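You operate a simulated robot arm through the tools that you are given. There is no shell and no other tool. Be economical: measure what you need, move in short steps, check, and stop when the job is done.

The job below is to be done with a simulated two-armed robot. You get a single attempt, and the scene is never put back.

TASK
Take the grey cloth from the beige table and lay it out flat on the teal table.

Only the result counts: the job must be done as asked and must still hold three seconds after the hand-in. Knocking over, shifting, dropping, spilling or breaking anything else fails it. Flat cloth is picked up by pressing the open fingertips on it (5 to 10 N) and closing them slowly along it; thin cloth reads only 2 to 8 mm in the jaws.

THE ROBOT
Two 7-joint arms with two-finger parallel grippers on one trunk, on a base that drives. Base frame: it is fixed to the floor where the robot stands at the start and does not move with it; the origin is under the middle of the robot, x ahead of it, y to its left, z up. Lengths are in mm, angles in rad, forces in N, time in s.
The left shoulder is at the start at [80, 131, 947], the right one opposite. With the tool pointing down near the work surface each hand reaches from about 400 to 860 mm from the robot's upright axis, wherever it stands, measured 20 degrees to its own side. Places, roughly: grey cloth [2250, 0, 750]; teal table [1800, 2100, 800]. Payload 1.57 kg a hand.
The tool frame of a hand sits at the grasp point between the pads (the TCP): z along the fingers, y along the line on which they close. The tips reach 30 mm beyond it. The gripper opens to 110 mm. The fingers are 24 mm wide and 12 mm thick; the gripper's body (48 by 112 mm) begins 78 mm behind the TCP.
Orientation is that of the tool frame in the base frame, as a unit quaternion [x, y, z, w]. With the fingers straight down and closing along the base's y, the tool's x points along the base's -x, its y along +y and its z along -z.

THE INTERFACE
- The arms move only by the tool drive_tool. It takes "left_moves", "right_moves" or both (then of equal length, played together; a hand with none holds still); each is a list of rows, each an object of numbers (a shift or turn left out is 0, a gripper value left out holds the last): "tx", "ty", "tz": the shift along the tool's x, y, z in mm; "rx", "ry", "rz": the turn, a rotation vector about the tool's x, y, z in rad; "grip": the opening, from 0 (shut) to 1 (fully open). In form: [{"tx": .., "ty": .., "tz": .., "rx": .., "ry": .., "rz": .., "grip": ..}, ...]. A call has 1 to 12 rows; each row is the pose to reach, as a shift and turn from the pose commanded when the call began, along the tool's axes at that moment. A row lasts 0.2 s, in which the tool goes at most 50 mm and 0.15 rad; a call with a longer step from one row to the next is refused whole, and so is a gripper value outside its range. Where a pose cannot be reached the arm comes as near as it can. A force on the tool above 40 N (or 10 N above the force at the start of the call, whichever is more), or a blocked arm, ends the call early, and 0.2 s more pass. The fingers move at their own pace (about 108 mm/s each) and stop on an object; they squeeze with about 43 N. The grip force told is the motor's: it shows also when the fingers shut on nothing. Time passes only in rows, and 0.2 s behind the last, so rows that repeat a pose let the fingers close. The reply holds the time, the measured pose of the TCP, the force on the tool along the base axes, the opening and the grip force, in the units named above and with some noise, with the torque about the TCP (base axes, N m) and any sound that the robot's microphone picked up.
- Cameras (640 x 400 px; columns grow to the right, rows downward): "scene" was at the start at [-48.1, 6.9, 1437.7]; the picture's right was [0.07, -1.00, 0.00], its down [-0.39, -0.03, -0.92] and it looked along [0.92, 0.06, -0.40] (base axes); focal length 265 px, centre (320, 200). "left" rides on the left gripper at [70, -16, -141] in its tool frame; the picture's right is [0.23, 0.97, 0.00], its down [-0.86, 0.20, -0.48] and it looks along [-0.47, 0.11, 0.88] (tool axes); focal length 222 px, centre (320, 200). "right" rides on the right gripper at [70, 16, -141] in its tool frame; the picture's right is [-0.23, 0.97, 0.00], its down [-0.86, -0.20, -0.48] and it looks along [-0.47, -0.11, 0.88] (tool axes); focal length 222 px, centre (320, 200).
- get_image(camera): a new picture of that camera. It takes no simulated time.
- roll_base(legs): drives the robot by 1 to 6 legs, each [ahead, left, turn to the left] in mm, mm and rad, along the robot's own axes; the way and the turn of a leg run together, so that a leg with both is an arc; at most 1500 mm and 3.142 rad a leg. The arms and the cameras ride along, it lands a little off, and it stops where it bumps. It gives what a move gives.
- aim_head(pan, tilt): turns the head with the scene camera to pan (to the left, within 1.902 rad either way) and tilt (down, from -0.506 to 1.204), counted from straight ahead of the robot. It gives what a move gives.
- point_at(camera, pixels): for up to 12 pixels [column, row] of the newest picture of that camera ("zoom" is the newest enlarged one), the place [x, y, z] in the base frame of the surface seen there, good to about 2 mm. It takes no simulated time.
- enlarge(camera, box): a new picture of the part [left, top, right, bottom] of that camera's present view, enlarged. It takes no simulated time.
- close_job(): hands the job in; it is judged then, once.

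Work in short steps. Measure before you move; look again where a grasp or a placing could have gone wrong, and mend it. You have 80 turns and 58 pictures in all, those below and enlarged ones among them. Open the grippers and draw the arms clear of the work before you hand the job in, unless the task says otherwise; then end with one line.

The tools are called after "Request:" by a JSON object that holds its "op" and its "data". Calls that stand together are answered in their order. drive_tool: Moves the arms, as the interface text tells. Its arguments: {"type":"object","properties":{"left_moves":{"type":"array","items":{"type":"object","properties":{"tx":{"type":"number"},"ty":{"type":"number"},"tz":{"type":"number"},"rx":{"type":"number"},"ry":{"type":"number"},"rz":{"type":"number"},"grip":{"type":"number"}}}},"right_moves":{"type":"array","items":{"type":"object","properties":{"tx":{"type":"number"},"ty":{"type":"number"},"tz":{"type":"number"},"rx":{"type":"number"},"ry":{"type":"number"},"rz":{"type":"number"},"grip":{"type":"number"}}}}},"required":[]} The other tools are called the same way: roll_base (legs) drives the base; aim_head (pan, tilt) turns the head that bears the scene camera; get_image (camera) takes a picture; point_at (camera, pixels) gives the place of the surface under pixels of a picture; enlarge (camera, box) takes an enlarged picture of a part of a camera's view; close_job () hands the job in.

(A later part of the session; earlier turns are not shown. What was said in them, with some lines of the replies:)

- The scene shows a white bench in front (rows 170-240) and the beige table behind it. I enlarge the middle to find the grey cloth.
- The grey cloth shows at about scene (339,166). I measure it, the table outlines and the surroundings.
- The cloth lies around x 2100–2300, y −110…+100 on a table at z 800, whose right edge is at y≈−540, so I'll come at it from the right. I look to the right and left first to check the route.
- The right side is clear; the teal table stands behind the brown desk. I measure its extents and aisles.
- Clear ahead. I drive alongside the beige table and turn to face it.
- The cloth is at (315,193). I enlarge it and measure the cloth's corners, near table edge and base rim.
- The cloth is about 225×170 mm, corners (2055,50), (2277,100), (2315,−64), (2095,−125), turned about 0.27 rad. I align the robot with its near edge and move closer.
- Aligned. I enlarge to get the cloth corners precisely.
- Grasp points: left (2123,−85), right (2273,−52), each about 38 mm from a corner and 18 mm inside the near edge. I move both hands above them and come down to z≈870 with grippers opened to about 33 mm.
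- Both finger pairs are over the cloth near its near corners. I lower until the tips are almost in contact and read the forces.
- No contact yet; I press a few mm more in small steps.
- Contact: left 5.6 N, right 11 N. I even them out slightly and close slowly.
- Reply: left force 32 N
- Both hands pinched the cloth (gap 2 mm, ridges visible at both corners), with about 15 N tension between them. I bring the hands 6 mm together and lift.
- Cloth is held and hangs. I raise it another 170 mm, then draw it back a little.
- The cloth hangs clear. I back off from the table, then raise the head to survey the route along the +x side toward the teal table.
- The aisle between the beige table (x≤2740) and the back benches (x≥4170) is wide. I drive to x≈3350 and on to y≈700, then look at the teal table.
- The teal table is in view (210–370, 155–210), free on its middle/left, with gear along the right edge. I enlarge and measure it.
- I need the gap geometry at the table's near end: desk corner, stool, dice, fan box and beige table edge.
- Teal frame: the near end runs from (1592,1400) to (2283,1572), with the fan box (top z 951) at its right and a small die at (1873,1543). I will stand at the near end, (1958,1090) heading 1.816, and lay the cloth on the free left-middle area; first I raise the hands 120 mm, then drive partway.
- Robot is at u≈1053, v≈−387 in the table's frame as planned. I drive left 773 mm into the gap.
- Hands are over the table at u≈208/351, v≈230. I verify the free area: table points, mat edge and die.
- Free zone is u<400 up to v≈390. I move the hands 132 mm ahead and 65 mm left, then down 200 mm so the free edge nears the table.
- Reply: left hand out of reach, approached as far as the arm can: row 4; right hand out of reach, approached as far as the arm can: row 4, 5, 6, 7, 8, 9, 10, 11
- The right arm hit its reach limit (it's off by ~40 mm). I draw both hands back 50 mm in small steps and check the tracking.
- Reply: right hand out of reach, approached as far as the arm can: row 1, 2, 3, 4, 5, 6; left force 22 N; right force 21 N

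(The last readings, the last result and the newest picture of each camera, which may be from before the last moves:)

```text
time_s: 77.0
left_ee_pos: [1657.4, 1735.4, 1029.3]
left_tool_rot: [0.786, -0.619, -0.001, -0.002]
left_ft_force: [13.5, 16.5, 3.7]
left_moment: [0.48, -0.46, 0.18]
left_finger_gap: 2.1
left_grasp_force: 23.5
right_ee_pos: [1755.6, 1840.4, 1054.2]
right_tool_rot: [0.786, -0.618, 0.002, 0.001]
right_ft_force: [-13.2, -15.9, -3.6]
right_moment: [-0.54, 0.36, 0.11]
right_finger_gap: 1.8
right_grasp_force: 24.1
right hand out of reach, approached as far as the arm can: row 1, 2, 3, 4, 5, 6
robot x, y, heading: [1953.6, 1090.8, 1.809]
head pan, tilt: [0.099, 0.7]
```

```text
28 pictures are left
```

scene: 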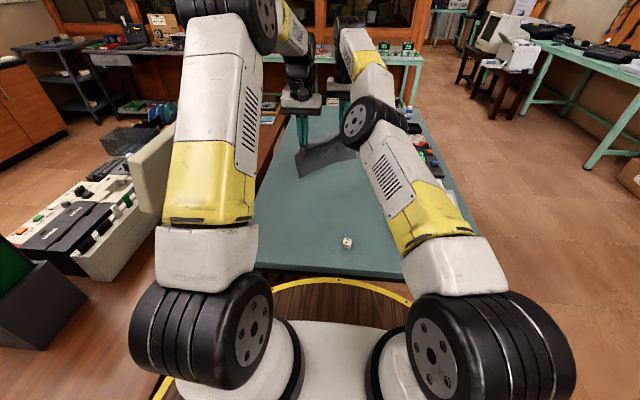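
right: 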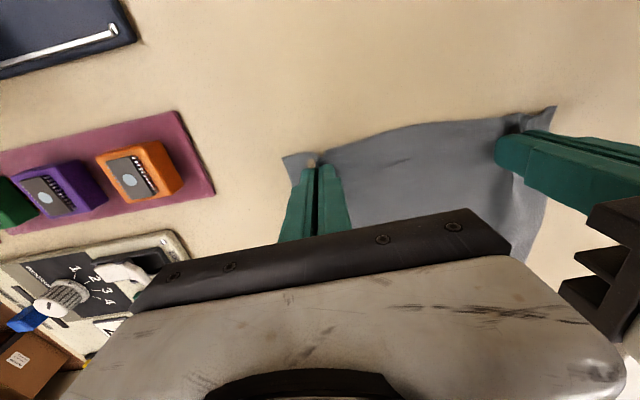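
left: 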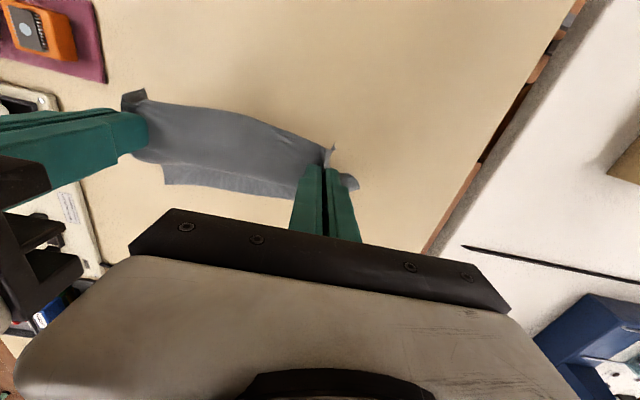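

The right arm is stuck at a limit with the cloth pulled between the hands. I relieve it: left goes back forward, both rise.

Request:
{"op": "drive_tool", "data": {"left_moves": [{"tx": -20, "tz": -5}, {"tx": -40, "tz": -15}, {"tx": -55, "tz": -30}, {"tx": -55, "tz": -50}, {"tx": -55, "tz": -70}, {"tx": -55, "tz": -90}], "right_moves": [{"tx": -20, "tz": -10}, {"tx": -40, "tz": -20}, {"tx": -55, "tz": -30}, {"tx": -55, "tz": -50}, {"tx": -55, "tz": -70}, {"tx": -55, "tz": -90}]}}

Request:
{"op": "get_image", "data": {"camera": "scene"}}

```text
time_s: 78.4
left_ee_pos: [1643.8, 1788.2, 1120.0]
left_tool_rot: [0.785, -0.619, 0.0, 0.001]
left_ft_force: [0.9, 0.9, -0.5]
left_moment: [0.05, -0.07, 0.01]
left_finger_gap: 1.6
left_grasp_force: 23.8
right_ee_pos: [1781.3, 1833.4, 1116.6]
right_tool_rot: [0.786, -0.619, -0.001, 0.0]
right_ft_force: [-1.7, 0.0, -0.6]
right_moment: [-0.07, 0.05, 0.01]
right_finger_gap: 1.7
right_grasp_force: 23.4
right hand out of reach, approached as far as the arm can: row 1, 2, 3, 4, 5, 6
robot x, y, heading: [1950.3, 1092.4, 1.809]
head pan, tilt: [0.099, 0.7]
```

```text
27 pictures are left
```

scene: 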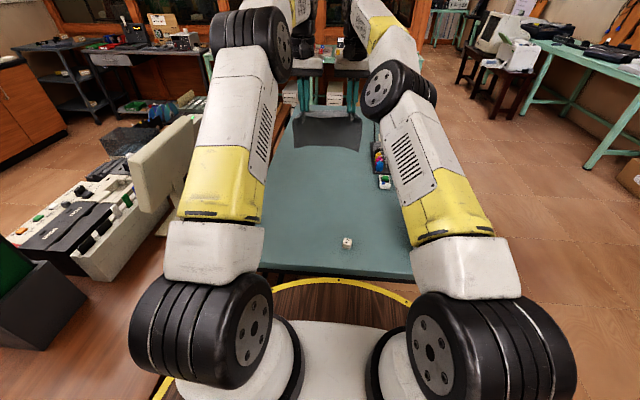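

Tracking improves. I keep raising and shift right back toward the earlier good pose.

Request:
{"op": "drive_tool", "data": {"left_moves": [{"tz": -20}, {"tz": -40}, {"tz": -60}, {"tz": -80}, {"tz": -95, "ty": -16}, {"tz": -95, "ty": -32}, {"tz": -95, "ty": -48}, {"tz": -95, "ty": -65}, {"tz": -95, "ty": -65, "tx": 30}, {"tz": -95, "ty": -65, "tx": 60}, {"tz": -95, "ty": -65, "tx": 90}, {"tz": -95, "ty": -65, "tx": 90}], "right_moves": [{"tz": -20}, {"tz": -40}, {"tz": -60}, {"tz": -80}, {"tz": -95, "ty": -16}, {"tz": -95, "ty": -32}, {"tz": -95, "ty": -48}, {"tz": -95, "ty": -65}, {"tz": -95, "ty": -65, "tx": 30}, {"tz": -95, "ty": -65, "tx": 60}, {"tz": -95, "ty": -65, "tx": 90}, {"tz": -95, "ty": -65, "tx": 90}]}}

Request:
{"op": "get_image", "data": {"camera": "scene"}}

```text
time_s: 81.0
left_ee_pos: [1728.8, 1717.8, 1214.7]
left_tool_rot: [0.785, -0.62, -0.001, 0.0]
left_ft_force: [4.5, 2.2, -0.2]
left_moment: [0.05, -0.21, 0.02]
left_finger_gap: 1.8
left_grasp_force: 23.8
left hand out of reach, approached as far as the arm can: row 4, 5, 6, 7, 8
right_ee_pos: [1866.5, 1762.3, 1213.6]
right_tool_rot: [0.785, -0.619, 0.0, 0.001]
right_ft_force: [-6.3, -0.9, 1.2]
right_moment: [-0.05, 0.15, 0.01]
right_finger_gap: 1.9
right_grasp_force: 23.8
right hand out of reach, approached as far as the arm can: row 1, 2, 3, 4, 5, 6, 7, 8, 9
robot x, y, heading: [1952.2, 1099.0, 1.808]
head pan, tilt: [0.099, 0.7]
```

```text
26 pictures are left
```

scene: 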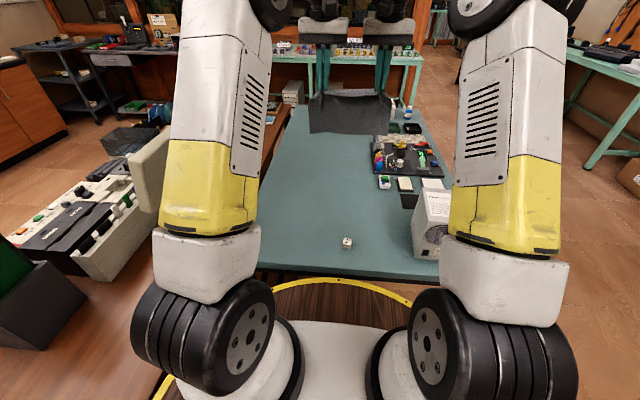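

Recovered, and the fan and die are undisturbed. I now use a closer, more central layout: hands at v≈295 with 25 mm left shift, lowering gradually while checking reach.

Request:
{"op": "drive_tool", "data": {"left_moves": [{"ty": 10}, {"ty": 25, "tx": -5}, {"ty": 25, "tx": -5, "tz": 35}, {"ty": 25, "tx": -5, "tz": 70}, {"ty": 25, "tx": -5, "tz": 105}, {"ty": 25, "tx": -5, "tz": 140}, {"ty": 25, "tx": -5, "tz": 170}, {"ty": 25, "tx": -5, "tz": 170}, {"ty": 25, "tx": -5, "tz": 170}], "right_moves": [{"ty": 12}, {"ty": 27}, {"ty": 27, "tz": 35}, {"ty": 27, "tz": 70}, {"ty": 27, "tz": 105}, {"ty": 27, "tz": 140}, {"ty": 27, "tz": 170}, {"ty": 27, "tz": 170}, {"ty": 27, "tz": 170}]}}

Request:
{"op": "get_image", "data": {"camera": "scene"}}

```text
time_s: 83.0
left_ee_pos: [1701.7, 1717.0, 1044.1]
left_tool_rot: [0.786, -0.618, 0.0, 0.0]
left_ft_force: [2.4, 1.6, 0.3]
left_moment: [-0.02, -0.06, -0.01]
left_finger_gap: 1.9
left_grasp_force: 23.6
right_ee_pos: [1840.3, 1755.2, 1043.2]
right_tool_rot: [0.786, -0.619, -0.001, 0.001]
right_ft_force: [-1.2, -0.4, -0.9]
right_moment: [-0.02, 0.07, 0.0]
right_finger_gap: 1.7
right_grasp_force: 23.2
robot x, y, heading: [1953.4, 1092.4, 1.809]
head pan, tilt: [0.099, 0.7]
```

```text
25 pictures are left
```

scene: 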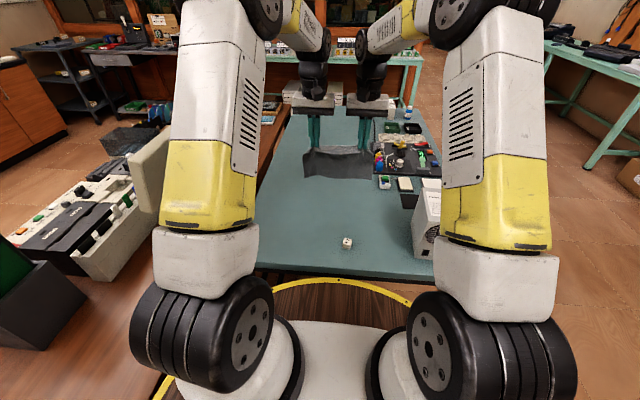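

Both arms track well now (u 184/327, v≈283). I advance 20 mm and lower to about z 995 so the free edge just reaches the table.

Request:
{"op": "drive_tool", "data": {"left_moves": [{"tx": -10, "tz": 10}, {"tx": -23, "tz": 20}, {"tx": -23, "tz": 35}, {"tx": -23, "tz": 49}, {"tx": -23, "tz": 49}, {"tx": -23, "tz": 49}], "right_moves": [{"tx": -10, "tz": 10}, {"tx": -20, "tz": 20}, {"tx": -20, "tz": 35}, {"tx": -20, "tz": 48}, {"tx": -20, "tz": 48}, {"tx": -20, "tz": 48}]}}

Request:
{"op": "enlarge", "data": {"camera": "scene", "box": [250, 90, 450, 215]}}

```text
time_s: 84.4
left_ee_pos: [1697.2, 1738.5, 995.7]
left_tool_rot: [0.786, -0.618, 0.0, 0.0]
left_ft_force: [0.9, 1.2, -1.0]
left_moment: [0.01, -0.07, 0.0]
left_finger_gap: 2.0
left_grasp_force: 23.4
right_ee_pos: [1836.0, 1775.1, 995.4]
right_tool_rot: [0.785, -0.619, 0.0, 0.0]
right_ft_force: [-1.5, -0.2, -0.4]
right_moment: [0.0, 0.06, -0.03]
right_finger_gap: 1.4
right_grasp_force: 23.5
robot x, y, heading: [1950.1, 1094.2, 1.808]
head pan, tilt: [0.099, 0.7]
```

```text
3.20 times, centred on (350, 152) of scene
```

zoom: 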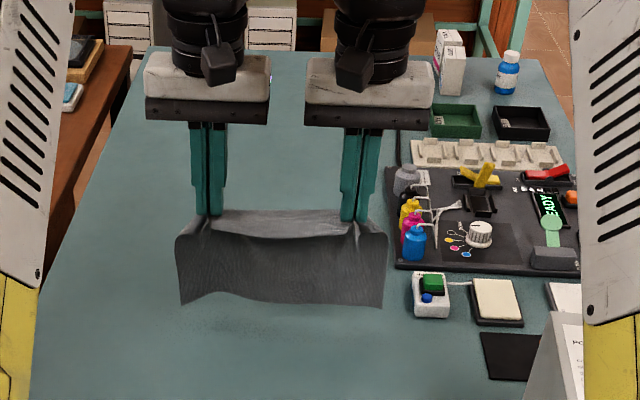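

Cloth hangs flat and clear of the mat. I check the height of its lower edge.

Request:
{"op": "point_at", "data": {"camera": "zoom", "pixels": [[184, 300], [280, 295], [380, 304], [220, 290], [200, 325], [280, 230], [280, 222]]}}

```text
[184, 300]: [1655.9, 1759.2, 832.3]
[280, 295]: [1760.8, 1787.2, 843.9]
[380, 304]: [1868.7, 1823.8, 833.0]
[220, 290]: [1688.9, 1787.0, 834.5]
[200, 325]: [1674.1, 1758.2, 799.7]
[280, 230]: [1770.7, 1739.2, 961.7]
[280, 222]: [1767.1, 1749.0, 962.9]
```

Free length below the tips is about 132 mm. I touch the free edge down and begin laying backward along an arc.

Request:
{"op": "drive_tool", "data": {"left_moves": [{"tz": 15}, {"tz": 30}, {"tz": 34, "tx": 6}, {"tz": 38, "tx": 18}, {"tz": 43, "tx": 34}, {"tz": 52, "tx": 50}, {"tz": 61, "tx": 65}, {"tz": 72, "tx": 78}, {"tz": 83, "tx": 90}, {"tz": 83, "tx": 90}], "right_moves": [{"tz": 15}, {"tz": 30}, {"tz": 34, "tx": 6}, {"tz": 38, "tx": 18}, {"tz": 43, "tx": 34}, {"tz": 52, "tx": 50}, {"tz": 61, "tx": 65}, {"tz": 72, "tx": 78}, {"tz": 83, "tx": 90}, {"tz": 83, "tx": 90}]}}

Request:
{"op": "enlarge", "data": {"camera": "scene", "box": [250, 110, 450, 235]}}

```text
time_s: 86.6
left_ee_pos: [1718.8, 1651.2, 913.2]
left_tool_rot: [0.786, -0.618, 0.001, 0.0]
left_ft_force: [2.1, 0.8, -0.5]
left_moment: [0.02, -0.09, 0.04]
left_finger_gap: 1.9
left_grasp_force: 23.7
right_ee_pos: [1858.1, 1686.8, 911.0]
right_tool_rot: [0.785, -0.619, 0.0, 0.0]
right_ft_force: [-1.9, -2.0, -0.5]
right_moment: [-0.02, 0.08, 0.03]
right_finger_gap: 1.7
right_grasp_force: 23.9
robot x, y, heading: [1950.5, 1092.6, 1.811]
head pan, tilt: [0.099, 0.7]
```

```text
3.20 times, centred on (350, 172) of scene
```

zoom: 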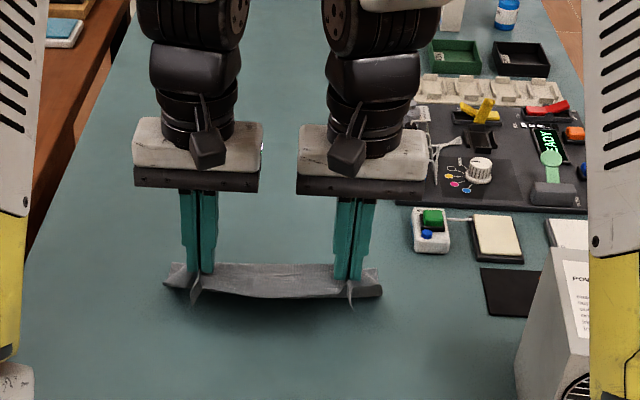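

The cloth is laying down away from me properly. I continue the arc to about 20 mm above the table and inspect the near flap.

Request:
{"op": "drive_tool", "data": {"left_moves": [{"tz": 12, "tx": 11}, {"tz": 24, "tx": 21}, {"tz": 36, "tx": 29}, {"tz": 48, "tx": 36}, {"tz": 58, "tx": 40}, {"tz": 58, "tx": 40}], "right_moves": [{"tz": 12, "tx": 11}, {"tz": 24, "tx": 21}, {"tz": 36, "tx": 29}, {"tz": 48, "tx": 36}, {"tz": 58, "tx": 40}, {"tz": 58, "tx": 40}]}}

Request:
{"op": "get_image", "data": {"camera": "left"}}

Request:
{"op": "enlarge", "data": {"camera": "scene", "box": [270, 150, 410, 238]}}

```text
time_s: 88.0
left_ee_pos: [1727.6, 1610.8, 854.1]
left_tool_rot: [0.785, -0.619, 0.0, -0.001]
left_ft_force: [2.3, 0.6, -0.7]
left_moment: [-0.01, -0.01, -0.01]
left_finger_gap: 1.8
left_grasp_force: 23.7
right_ee_pos: [1867.4, 1648.9, 853.0]
right_tool_rot: [0.786, -0.618, 0.0, 0.0]
right_ft_force: [-1.8, -0.7, 0.2]
right_moment: [0.02, 0.07, 0.03]
right_finger_gap: 1.5
right_grasp_force: 23.6
robot x, y, heading: [1950.7, 1094.8, 1.804]
head pan, tilt: [0.099, 0.7]
```

```text
22 pictures are left
```

left: 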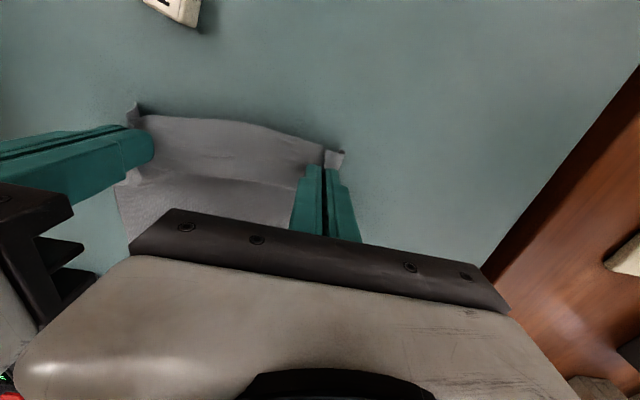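

```text
4.55 times, centred on (340, 194) of scene
```

zoom: 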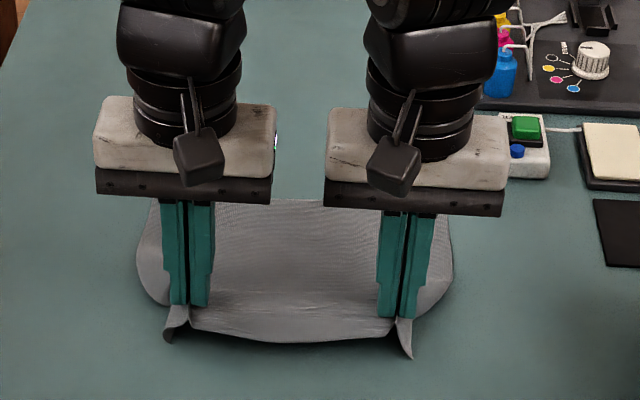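

The cloth is mostly down, with only small corner ears. I lower to light contact, pulling 4 mm more, and will then open slowly along the cloth so the bunches spread out.

Request:
{"op": "drive_tool", "data": {"left_moves": [{"tz": 10, "tx": 3}, {"tz": 18, "tx": 4}, {"tz": 22, "tx": 4}, {"tz": 24, "tx": 4}, {"tz": 24, "tx": 4}], "right_moves": [{"tz": 10, "tx": 3}, {"tz": 18, "tx": 4}, {"tz": 21, "tx": 4}, {"tz": 23, "tx": 4}, {"tz": 23, "tx": 4}]}}

```text
time_s: 89.2
left_ee_pos: [1728.4, 1608.0, 830.7]
left_tool_rot: [0.786, -0.618, 0.0, 0.0]
left_ft_force: [0.9, 0.3, 9.5]
left_moment: [-0.06, -0.01, 0.0]
left_finger_gap: 1.8
left_grasp_force: 23.2
right_ee_pos: [1867.7, 1645.2, 831.0]
right_tool_rot: [0.786, -0.618, -0.001, -0.001]
right_ft_force: [-1.5, -1.1, 13.8]
right_moment: [-0.16, -0.03, -0.01]
right_finger_gap: 1.9
right_grasp_force: 23.3
robot x, y, heading: [1949.2, 1091.4, 1.811]
head pan, tilt: [0.099, 0.7]
```

Contact at 9.5/13.8 N. I ease slightly and open slowly to about 35 mm, spreading the bunches.

Request:
{"op": "drive_tool", "data": {"left_moves": [{"tz": -0.5, "grip": 0.02}, {"tz": -0.5, "grip": 0.05}, {"tz": -0.5, "grip": 0.09}, {"tz": -0.5, "grip": 0.13}, {"tz": -0.5, "grip": 0.18}, {"tz": -0.5, "grip": 0.23}, {"tz": -0.5, "grip": 0.28}, {"tz": -0.5, "grip": 0.32}, {"tz": -0.5, "grip": 0.32}], "right_moves": [{"tz": -1, "grip": 0.02}, {"tz": -1, "grip": 0.05}, {"tz": -1, "grip": 0.09}, {"tz": -1, "grip": 0.13}, {"tz": -1, "grip": 0.18}, {"tz": -1, "grip": 0.23}, {"tz": -1, "grip": 0.28}, {"tz": -1, "grip": 0.32}, {"tz": -1, "grip": 0.32}]}}

Request:
{"op": "get_image", "data": {"camera": "left"}}

Request:
{"op": "enlarge", "data": {"camera": "scene", "box": [270, 150, 410, 238]}}

```text
time_s: 91.2
left_ee_pos: [1728.9, 1607.6, 830.9]
left_tool_rot: [0.786, -0.618, 0.001, 0.001]
left_ft_force: [0.8, 1.3, 7.2]
left_moment: [-0.04, 0.01, -0.01]
left_finger_gap: 30.7
left_grasp_force: 0.0
right_ee_pos: [1867.2, 1643.9, 831.8]
right_tool_rot: [0.785, -0.62, 0.001, 0.0]
right_ft_force: [0.1, 0.0, 0.3]
right_moment: [0.02, 0.0, 0.0]
right_finger_gap: 34.8
right_grasp_force: 0.1
robot x, y, heading: [1949.7, 1093.4, 1.811]
head pan, tilt: [0.099, 0.7]
```

```text
20 pictures are left
```

left: 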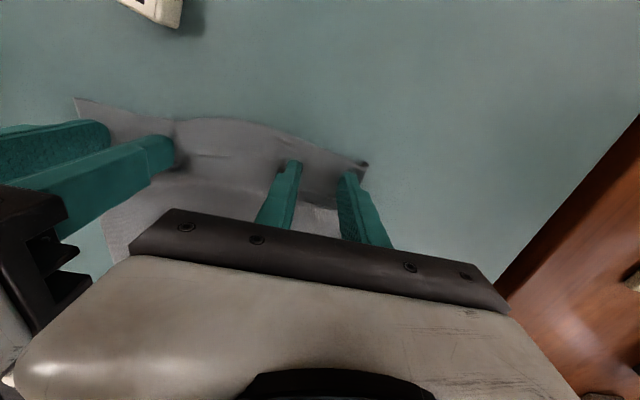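

```text
4.55 times, centred on (340, 194) of scene
```

zoom: 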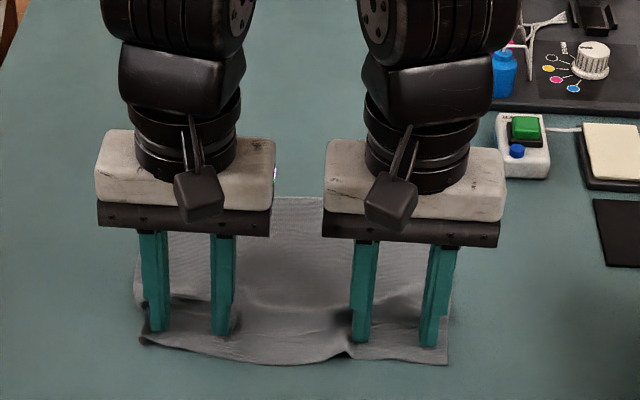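

The bunches spread out. I lift both hands straight up clear of the cloth and view it.

Request:
{"op": "drive_tool", "data": {"left_moves": [{"tz": -5}, {"tz": -15}, {"tz": -40}, {"tz": -80}, {"tz": -120}, {"tz": -150, "ty": 30}, {"tz": -180, "ty": 60}, {"tz": -200, "ty": 90}], "right_moves": [{"tz": -5}, {"tz": -15}, {"tz": -40}, {"tz": -80}, {"tz": -120}, {"tz": -150}, {"tz": -180}, {"tz": -200, "ty": -20}]}}

Request:
{"op": "enlarge", "data": {"camera": "scene", "box": [270, 150, 410, 238]}}

Request:
{"op": "get_image", "data": {"camera": "right"}}

```text
time_s: 93.0
left_ee_pos: [1640.8, 1587.3, 1030.9]
left_tool_rot: [0.785, -0.619, 0.0, 0.0]
left_ft_force: [-0.5, 0.1, -0.8]
left_moment: [-0.02, 0.01, 0.01]
left_finger_gap: 35.2
left_grasp_force: 0.0
right_ee_pos: [1886.5, 1650.4, 1032.1]
right_tool_rot: [0.785, -0.619, 0.0, 0.001]
right_ft_force: [0.0, 0.3, -0.6]
right_moment: [-0.06, 0.04, -0.01]
right_finger_gap: 35.2
right_grasp_force: 0.0
robot x, y, heading: [1953.0, 1091.3, 1.809]
head pan, tilt: [0.099, 0.7]
```

```text
4.55 times, centred on (340, 194) of scene
```

zoom: 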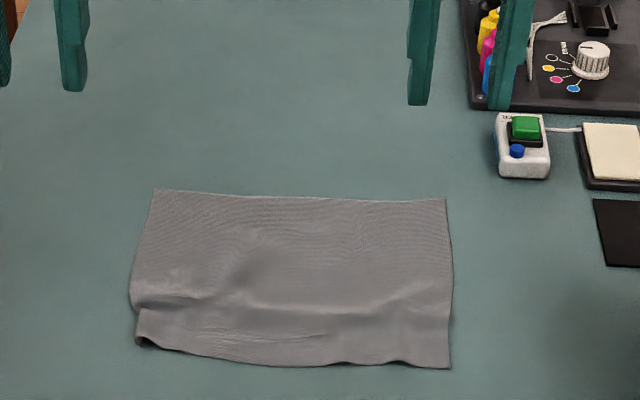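

```text
17 pictures are left
```

right: 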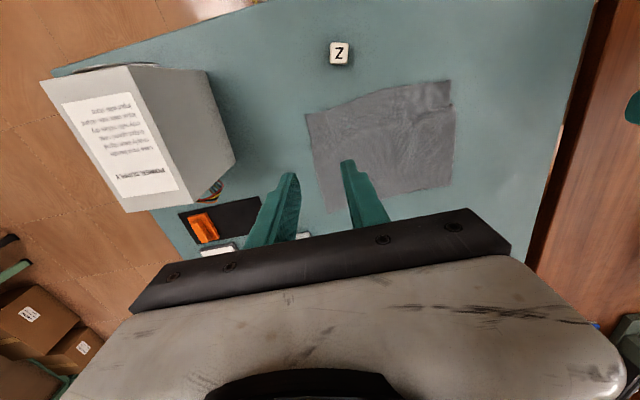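

The cloth lies nearly flat; a low wave runs at zoom row ~305 and the near-left corner looks slightly curled. I measure heights and extent.

Request:
{"op": "point_at", "data": {"camera": "zoom", "pixels": [[140, 338], [446, 364], [443, 203], [158, 194], [170, 300], [210, 300], [240, 275], [290, 340], [345, 358], [420, 290], [300, 250], [145, 318]]}}

Request:
{"op": "enlarge", "data": {"camera": "scene", "box": [290, 205, 380, 240]}}

```text
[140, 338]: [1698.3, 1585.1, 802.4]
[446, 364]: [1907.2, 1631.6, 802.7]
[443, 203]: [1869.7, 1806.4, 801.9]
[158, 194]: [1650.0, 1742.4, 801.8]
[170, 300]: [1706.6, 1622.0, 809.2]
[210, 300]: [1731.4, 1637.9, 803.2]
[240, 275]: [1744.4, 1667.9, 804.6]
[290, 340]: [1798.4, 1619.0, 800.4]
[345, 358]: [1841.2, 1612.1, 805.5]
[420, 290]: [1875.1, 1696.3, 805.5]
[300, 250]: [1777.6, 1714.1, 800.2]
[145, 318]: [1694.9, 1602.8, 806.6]
```

```text
7.11 times, centred on (335, 222) of scene
```

zoom: 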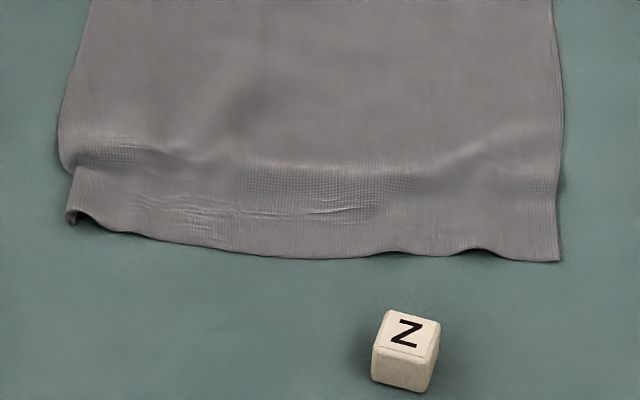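

A small slack remains at the near-left corner (left side 164 mm against 180, near edge 214 against 230). I look at it with the left wrist camera.

Request:
{"op": "get_image", "data": {"camera": "left"}}

Request:
{"op": "enlarge", "data": {"camera": "left", "box": [100, 40, 340, 190]}}

```text
15 pictures are left
```

left: 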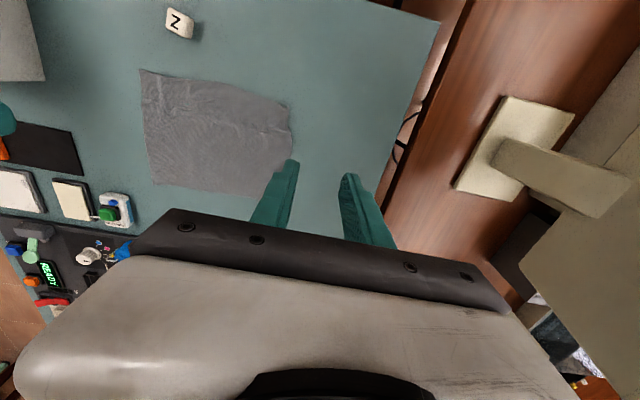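

```text
2.67 times, centred on (220, 115) of left
```

zoom: 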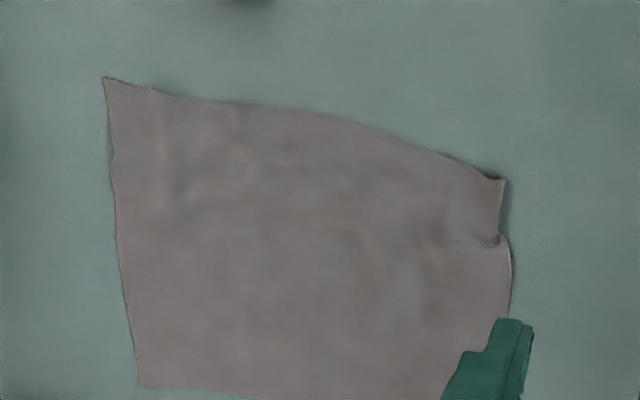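

There is a small pleat at the near-left corner. I'll anchor the cloth with the right fingertips at (1815,1700) and press the left tips near that corner at (1717,1612), to draw it outward.

Request:
{"op": "drive_tool", "data": {"left_moves": [{"tx": -3, "ty": -27, "grip": 0.08}, {"tx": -6, "ty": -54}, {"tx": -6.4, "ty": -80}, {"tx": -6.4, "ty": -80, "tz": 45}, {"tx": -6.4, "ty": -80, "tz": 90}, {"tx": -6.4, "ty": -80, "tz": 135}, {"tx": -6.4, "ty": -80, "tz": 170}, {"tx": -6.4, "ty": -80, "tz": 190}, {"tx": -6.4, "ty": -80, "tz": 190}], "right_moves": [{"tx": -22, "ty": 19, "grip": 0.08}, {"tx": -44, "ty": 38}, {"tx": -65.5, "ty": 57.7}, {"tx": -65.5, "ty": 57.7, "tz": 45}, {"tx": -65.5, "ty": 57.7, "tz": 90}, {"tx": -65.5, "ty": 57.7, "tz": 135}, {"tx": -65.5, "ty": 57.7, "tz": 175}, {"tx": -65.5, "ty": 57.7, "tz": 197}, {"tx": -65.5, "ty": 57.7, "tz": 197}]}}

Request:
{"op": "get_image", "data": {"camera": "left"}}

```text
time_s: 95.0
left_ee_pos: [1715.9, 1613.0, 840.6]
left_tool_rot: [0.786, -0.618, 0.0, 0.0]
left_ft_force: [0.6, 0.2, 0.2]
left_moment: [-0.01, 0.02, -0.01]
left_finger_gap: 8.8
left_grasp_force: 0.0
right_ee_pos: [1815.3, 1698.9, 833.8]
right_tool_rot: [0.786, -0.618, 0.0, 0.0]
right_ft_force: [0.5, -0.4, -0.6]
right_moment: [0.01, 0.0, 0.03]
right_finger_gap: 8.8
right_grasp_force: 0.1
robot x, y, heading: [1952.5, 1094.6, 1.812]
head pan, tilt: [0.099, 0.7]
```

```text
13 pictures are left
```

left: 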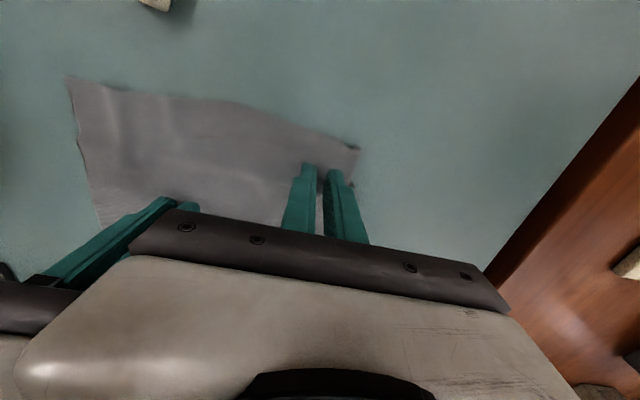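

Left tips are just inside the corner. I press the right to anchor, then press the left lightly.

Request:
{"op": "drive_tool", "data": {"left_moves": [{"tz": 4}, {"tz": 8}, {"tz": 10.3}, {"tz": 10.3}], "right_moves": [{"tz": 2}, {"tz": 4}, {"tz": 4.5}, {"tz": 4.5}]}}

```text
time_s: 96.0
left_ee_pos: [1716.9, 1612.5, 830.6]
left_tool_rot: [0.786, -0.619, 0.0, 0.0]
left_ft_force: [0.7, 0.7, 0.6]
left_moment: [0.03, 0.0, -0.01]
left_finger_gap: 8.7
left_grasp_force: 0.0
right_ee_pos: [1815.6, 1701.1, 831.2]
right_tool_rot: [0.786, -0.618, 0.0, -0.001]
right_ft_force: [2.0, -1.1, 14.5]
right_moment: [-0.09, -0.1, -0.03]
right_finger_gap: 9.0
right_grasp_force: 0.0
robot x, y, heading: [1952.1, 1093.3, 1.808]
head pan, tilt: [0.099, 0.7]
```

Right anchors at 14 N; left has barely touched. I press the left 1.2 mm more and drag it 16 mm toward me and 12 mm left.

Request:
{"op": "drive_tool", "data": {"left_moves": [{"tz": 1.2}, {"tz": 1.2}, {"tz": 1.2, "tx": 4, "ty": 3}, {"tz": 1.2, "tx": 8, "ty": 6}, {"tz": 1.2, "tx": 12, "ty": 9}, {"tz": 1.2, "tx": 16, "ty": 12}, {"tz": 1.2, "tx": 16, "ty": 12}]}}

Request:
{"op": "get_image", "data": {"camera": "left"}}

```text
time_s: 97.6
left_ee_pos: [1709.9, 1596.9, 831.3]
left_tool_rot: [0.786, -0.619, -0.003, -0.003]
left_ft_force: [1.0, 0.9, 8.2]
left_moment: [-0.05, -0.02, 0.03]
left_finger_gap: 9.0
left_grasp_force: 0.1
right_ee_pos: [1814.5, 1699.8, 831.1]
right_tool_rot: [0.786, -0.618, -0.002, 0.0]
right_ft_force: [-0.2, -0.8, 6.1]
right_moment: [-0.06, -0.01, -0.03]
right_finger_gap: 8.9
right_grasp_force: 0.0
robot x, y, heading: [1949.5, 1093.7, 1.814]
head pan, tilt: [0.099, 0.7]
stopped in row 7 (left hand): the force on the tool passed its limit at 41 N (the readings are from after the stop); the commanded pose is now the measured one
```

```text
12 pictures are left
```

left: 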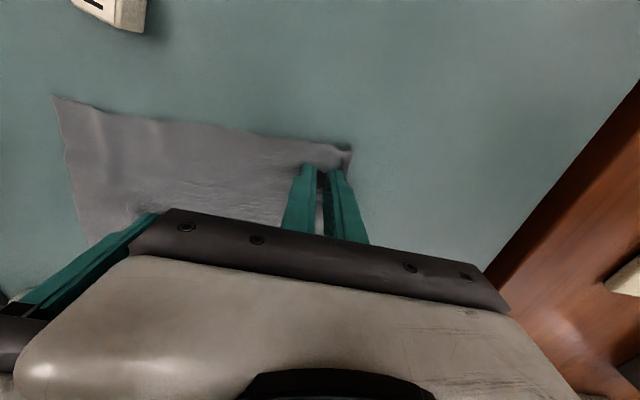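

The tension rose, so the slack has been pulled out. I lift both hands and inspect.

Request:
{"op": "drive_tool", "data": {"left_moves": [{"tz": -3}, {"tz": -12}, {"tz": -40}, {"tz": -80}, {"tz": -120}, {"tz": -160, "ty": 30}, {"tz": -200, "ty": 60}, {"tz": -200, "ty": 90}], "right_moves": [{"tz": -3}, {"tz": -12}, {"tz": -40}, {"tz": -80}, {"tz": -120}, {"tz": -160, "ty": -20}, {"tz": -200, "ty": -40}, {"tz": -200, "ty": -70}]}}

Request:
{"op": "enlarge", "data": {"camera": "scene", "box": [280, 170, 400, 245]}}

```text
time_s: 99.4
left_ee_pos: [1622.4, 1573.0, 1030.7]
left_tool_rot: [0.785, -0.619, 0.0, -0.001]
left_ft_force: [0.1, -0.6, -0.8]
left_moment: [0.02, -0.01, -0.02]
left_finger_gap: 8.7
left_grasp_force: 0.1
right_ee_pos: [1882.2, 1715.9, 1030.5]
right_tool_rot: [0.786, -0.618, 0.0, -0.001]
right_ft_force: [-1.2, -0.6, 0.3]
right_moment: [-0.01, -0.01, 0.0]
right_finger_gap: 9.0
right_grasp_force: 0.1
robot x, y, heading: [1950.5, 1094.8, 1.808]
head pan, tilt: [0.099, 0.7]
```

```text
5.33 times, centred on (340, 208) of scene
```

zoom: 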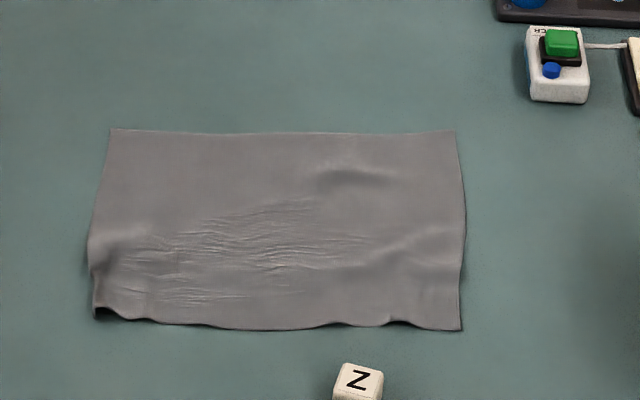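

Smoother now, with the die untouched. A quick measurement of the corners and ripple heights.

Request:
{"op": "point_at", "data": {"camera": "zoom", "pixels": [[98, 310], [458, 325], [452, 136], [115, 134], [95, 240], [105, 262], [140, 315], [360, 175], [400, 318], [440, 235], [250, 240], [250, 180]]}}

```text
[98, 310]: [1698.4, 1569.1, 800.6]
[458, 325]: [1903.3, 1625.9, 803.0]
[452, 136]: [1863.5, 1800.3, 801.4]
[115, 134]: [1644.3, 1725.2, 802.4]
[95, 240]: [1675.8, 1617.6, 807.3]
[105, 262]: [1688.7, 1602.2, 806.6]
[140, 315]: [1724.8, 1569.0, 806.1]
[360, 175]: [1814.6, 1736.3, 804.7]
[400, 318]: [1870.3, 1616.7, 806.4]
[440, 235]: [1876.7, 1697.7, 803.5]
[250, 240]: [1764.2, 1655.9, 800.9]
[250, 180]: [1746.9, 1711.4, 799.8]
```

Bumps are at most about 6 mm. I check the near-left corner closely once more for any fold-under.

Request:
{"op": "enlarge", "data": {"camera": "left", "box": [180, 20, 340, 140]}}

Request:
{"op": "enlarge", "data": {"camera": "scene", "box": [288, 208, 328, 238]}}

```text
3.33 times, centred on (260, 80) of left
```

zoom: 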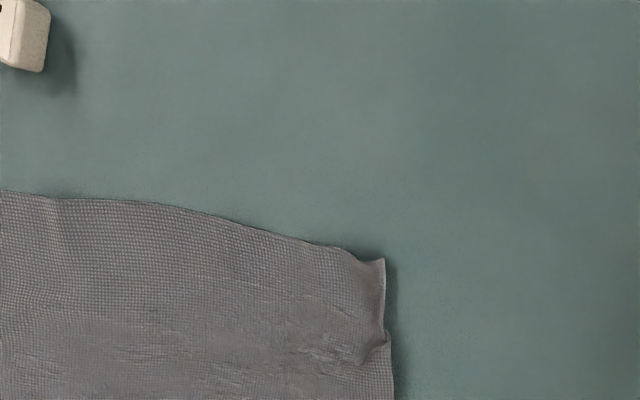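

```text
13.33 times, centred on (308, 223) of scene
```

zoom: 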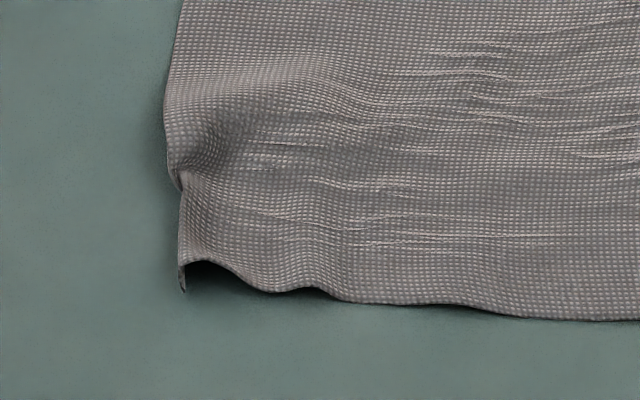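

The corner only has a few-millimetre curl, with no real fold; the cloth lies flat. I open the grippers and draw the arms back and up before handing in.

Request:
{"op": "drive_tool", "data": {"left_moves": [{"tz": -30, "grip": 0.3}, {"tz": -60, "grip": 0.6}, {"tz": -90, "grip": 1}, {"tz": -120, "tx": 20}, {"tz": -120, "tx": 50}, {"tz": -120, "tx": 80}], "right_moves": [{"tz": -30, "grip": 0.3}, {"tz": -60, "grip": 0.6}, {"tz": -90, "grip": 1}, {"tz": -120, "tx": 30}, {"tz": -120, "tx": 70}, {"tz": -120, "tx": 110}]}}

Request:
{"op": "get_image", "data": {"camera": "scene"}}

```text
time_s: 100.8
left_ee_pos: [1639.6, 1495.8, 1150.4]
left_tool_rot: [0.786, -0.618, -0.001, -0.002]
left_ft_force: [0.3, -0.8, -0.3]
left_moment: [-0.04, 0.0, 0.04]
left_finger_gap: 110.0
left_grasp_force: 0.0
right_ee_pos: [1908.7, 1608.5, 1149.6]
right_tool_rot: [0.786, -0.618, 0.0, -0.001]
right_ft_force: [-0.9, 0.6, 0.0]
right_moment: [-0.03, -0.02, -0.02]
right_finger_gap: 110.2
right_grasp_force: 0.1
robot x, y, heading: [1952.7, 1091.9, 1.807]
head pan, tilt: [0.099, 0.7]
```

```text
8 pictures are left
```

scene: 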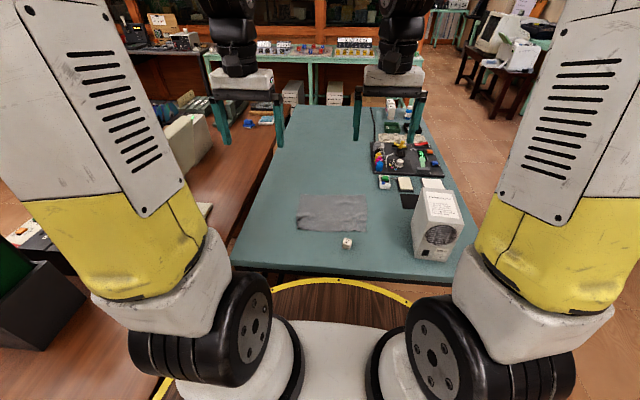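

The cloth, die and fan are fine. I check that the left arm hasn't disturbed the monitor on the brown desk.

Request:
{"op": "aim_head", "data": {"pan": 0.45, "tilt": 0.6}}

Request:
{"op": "get_image", "data": {"camera": "scene"}}

```text
time_s: 101.6
left_ee_pos: [1640.7, 1495.7, 1151.0]
left_tool_rot: [0.785, -0.619, -0.001, -0.002]
left_ft_force: [-0.8, -0.2, 0.4]
left_moment: [0.0, 0.01, -0.01]
left_finger_gap: 109.9
left_grasp_force: 0.1
right_ee_pos: [1907.7, 1610.4, 1150.2]
right_tool_rot: [0.786, -0.618, 0.0, -0.002]
right_ft_force: [-0.7, -0.2, -0.2]
right_moment: [0.02, 0.0, 0.01]
right_finger_gap: 109.9
right_grasp_force: 0.0
robot x, y, heading: [1950.0, 1094.3, 1.808]
head pan, tilt: [0.45, 0.6]
```

```text
7 pictures are left
```

scene: 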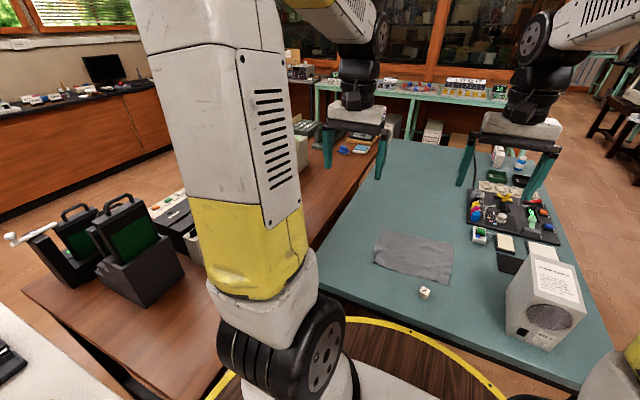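

No contact was reported and everything visible is in place; the cloth lies flat on the teal table and both grippers are open and clear. I hand the job in.

Request:
{"op": "close_job", "data": {}}

```text
The job is handed in.
```

The grey cloth is laid out on the teal table, with ripples up to about 7 mm and a slight curl at the near-left corner. The die, fan box and other gear there look undisturbed; the desk monitor was hidden behind the left arm in the last pictures, but no contact was reported.
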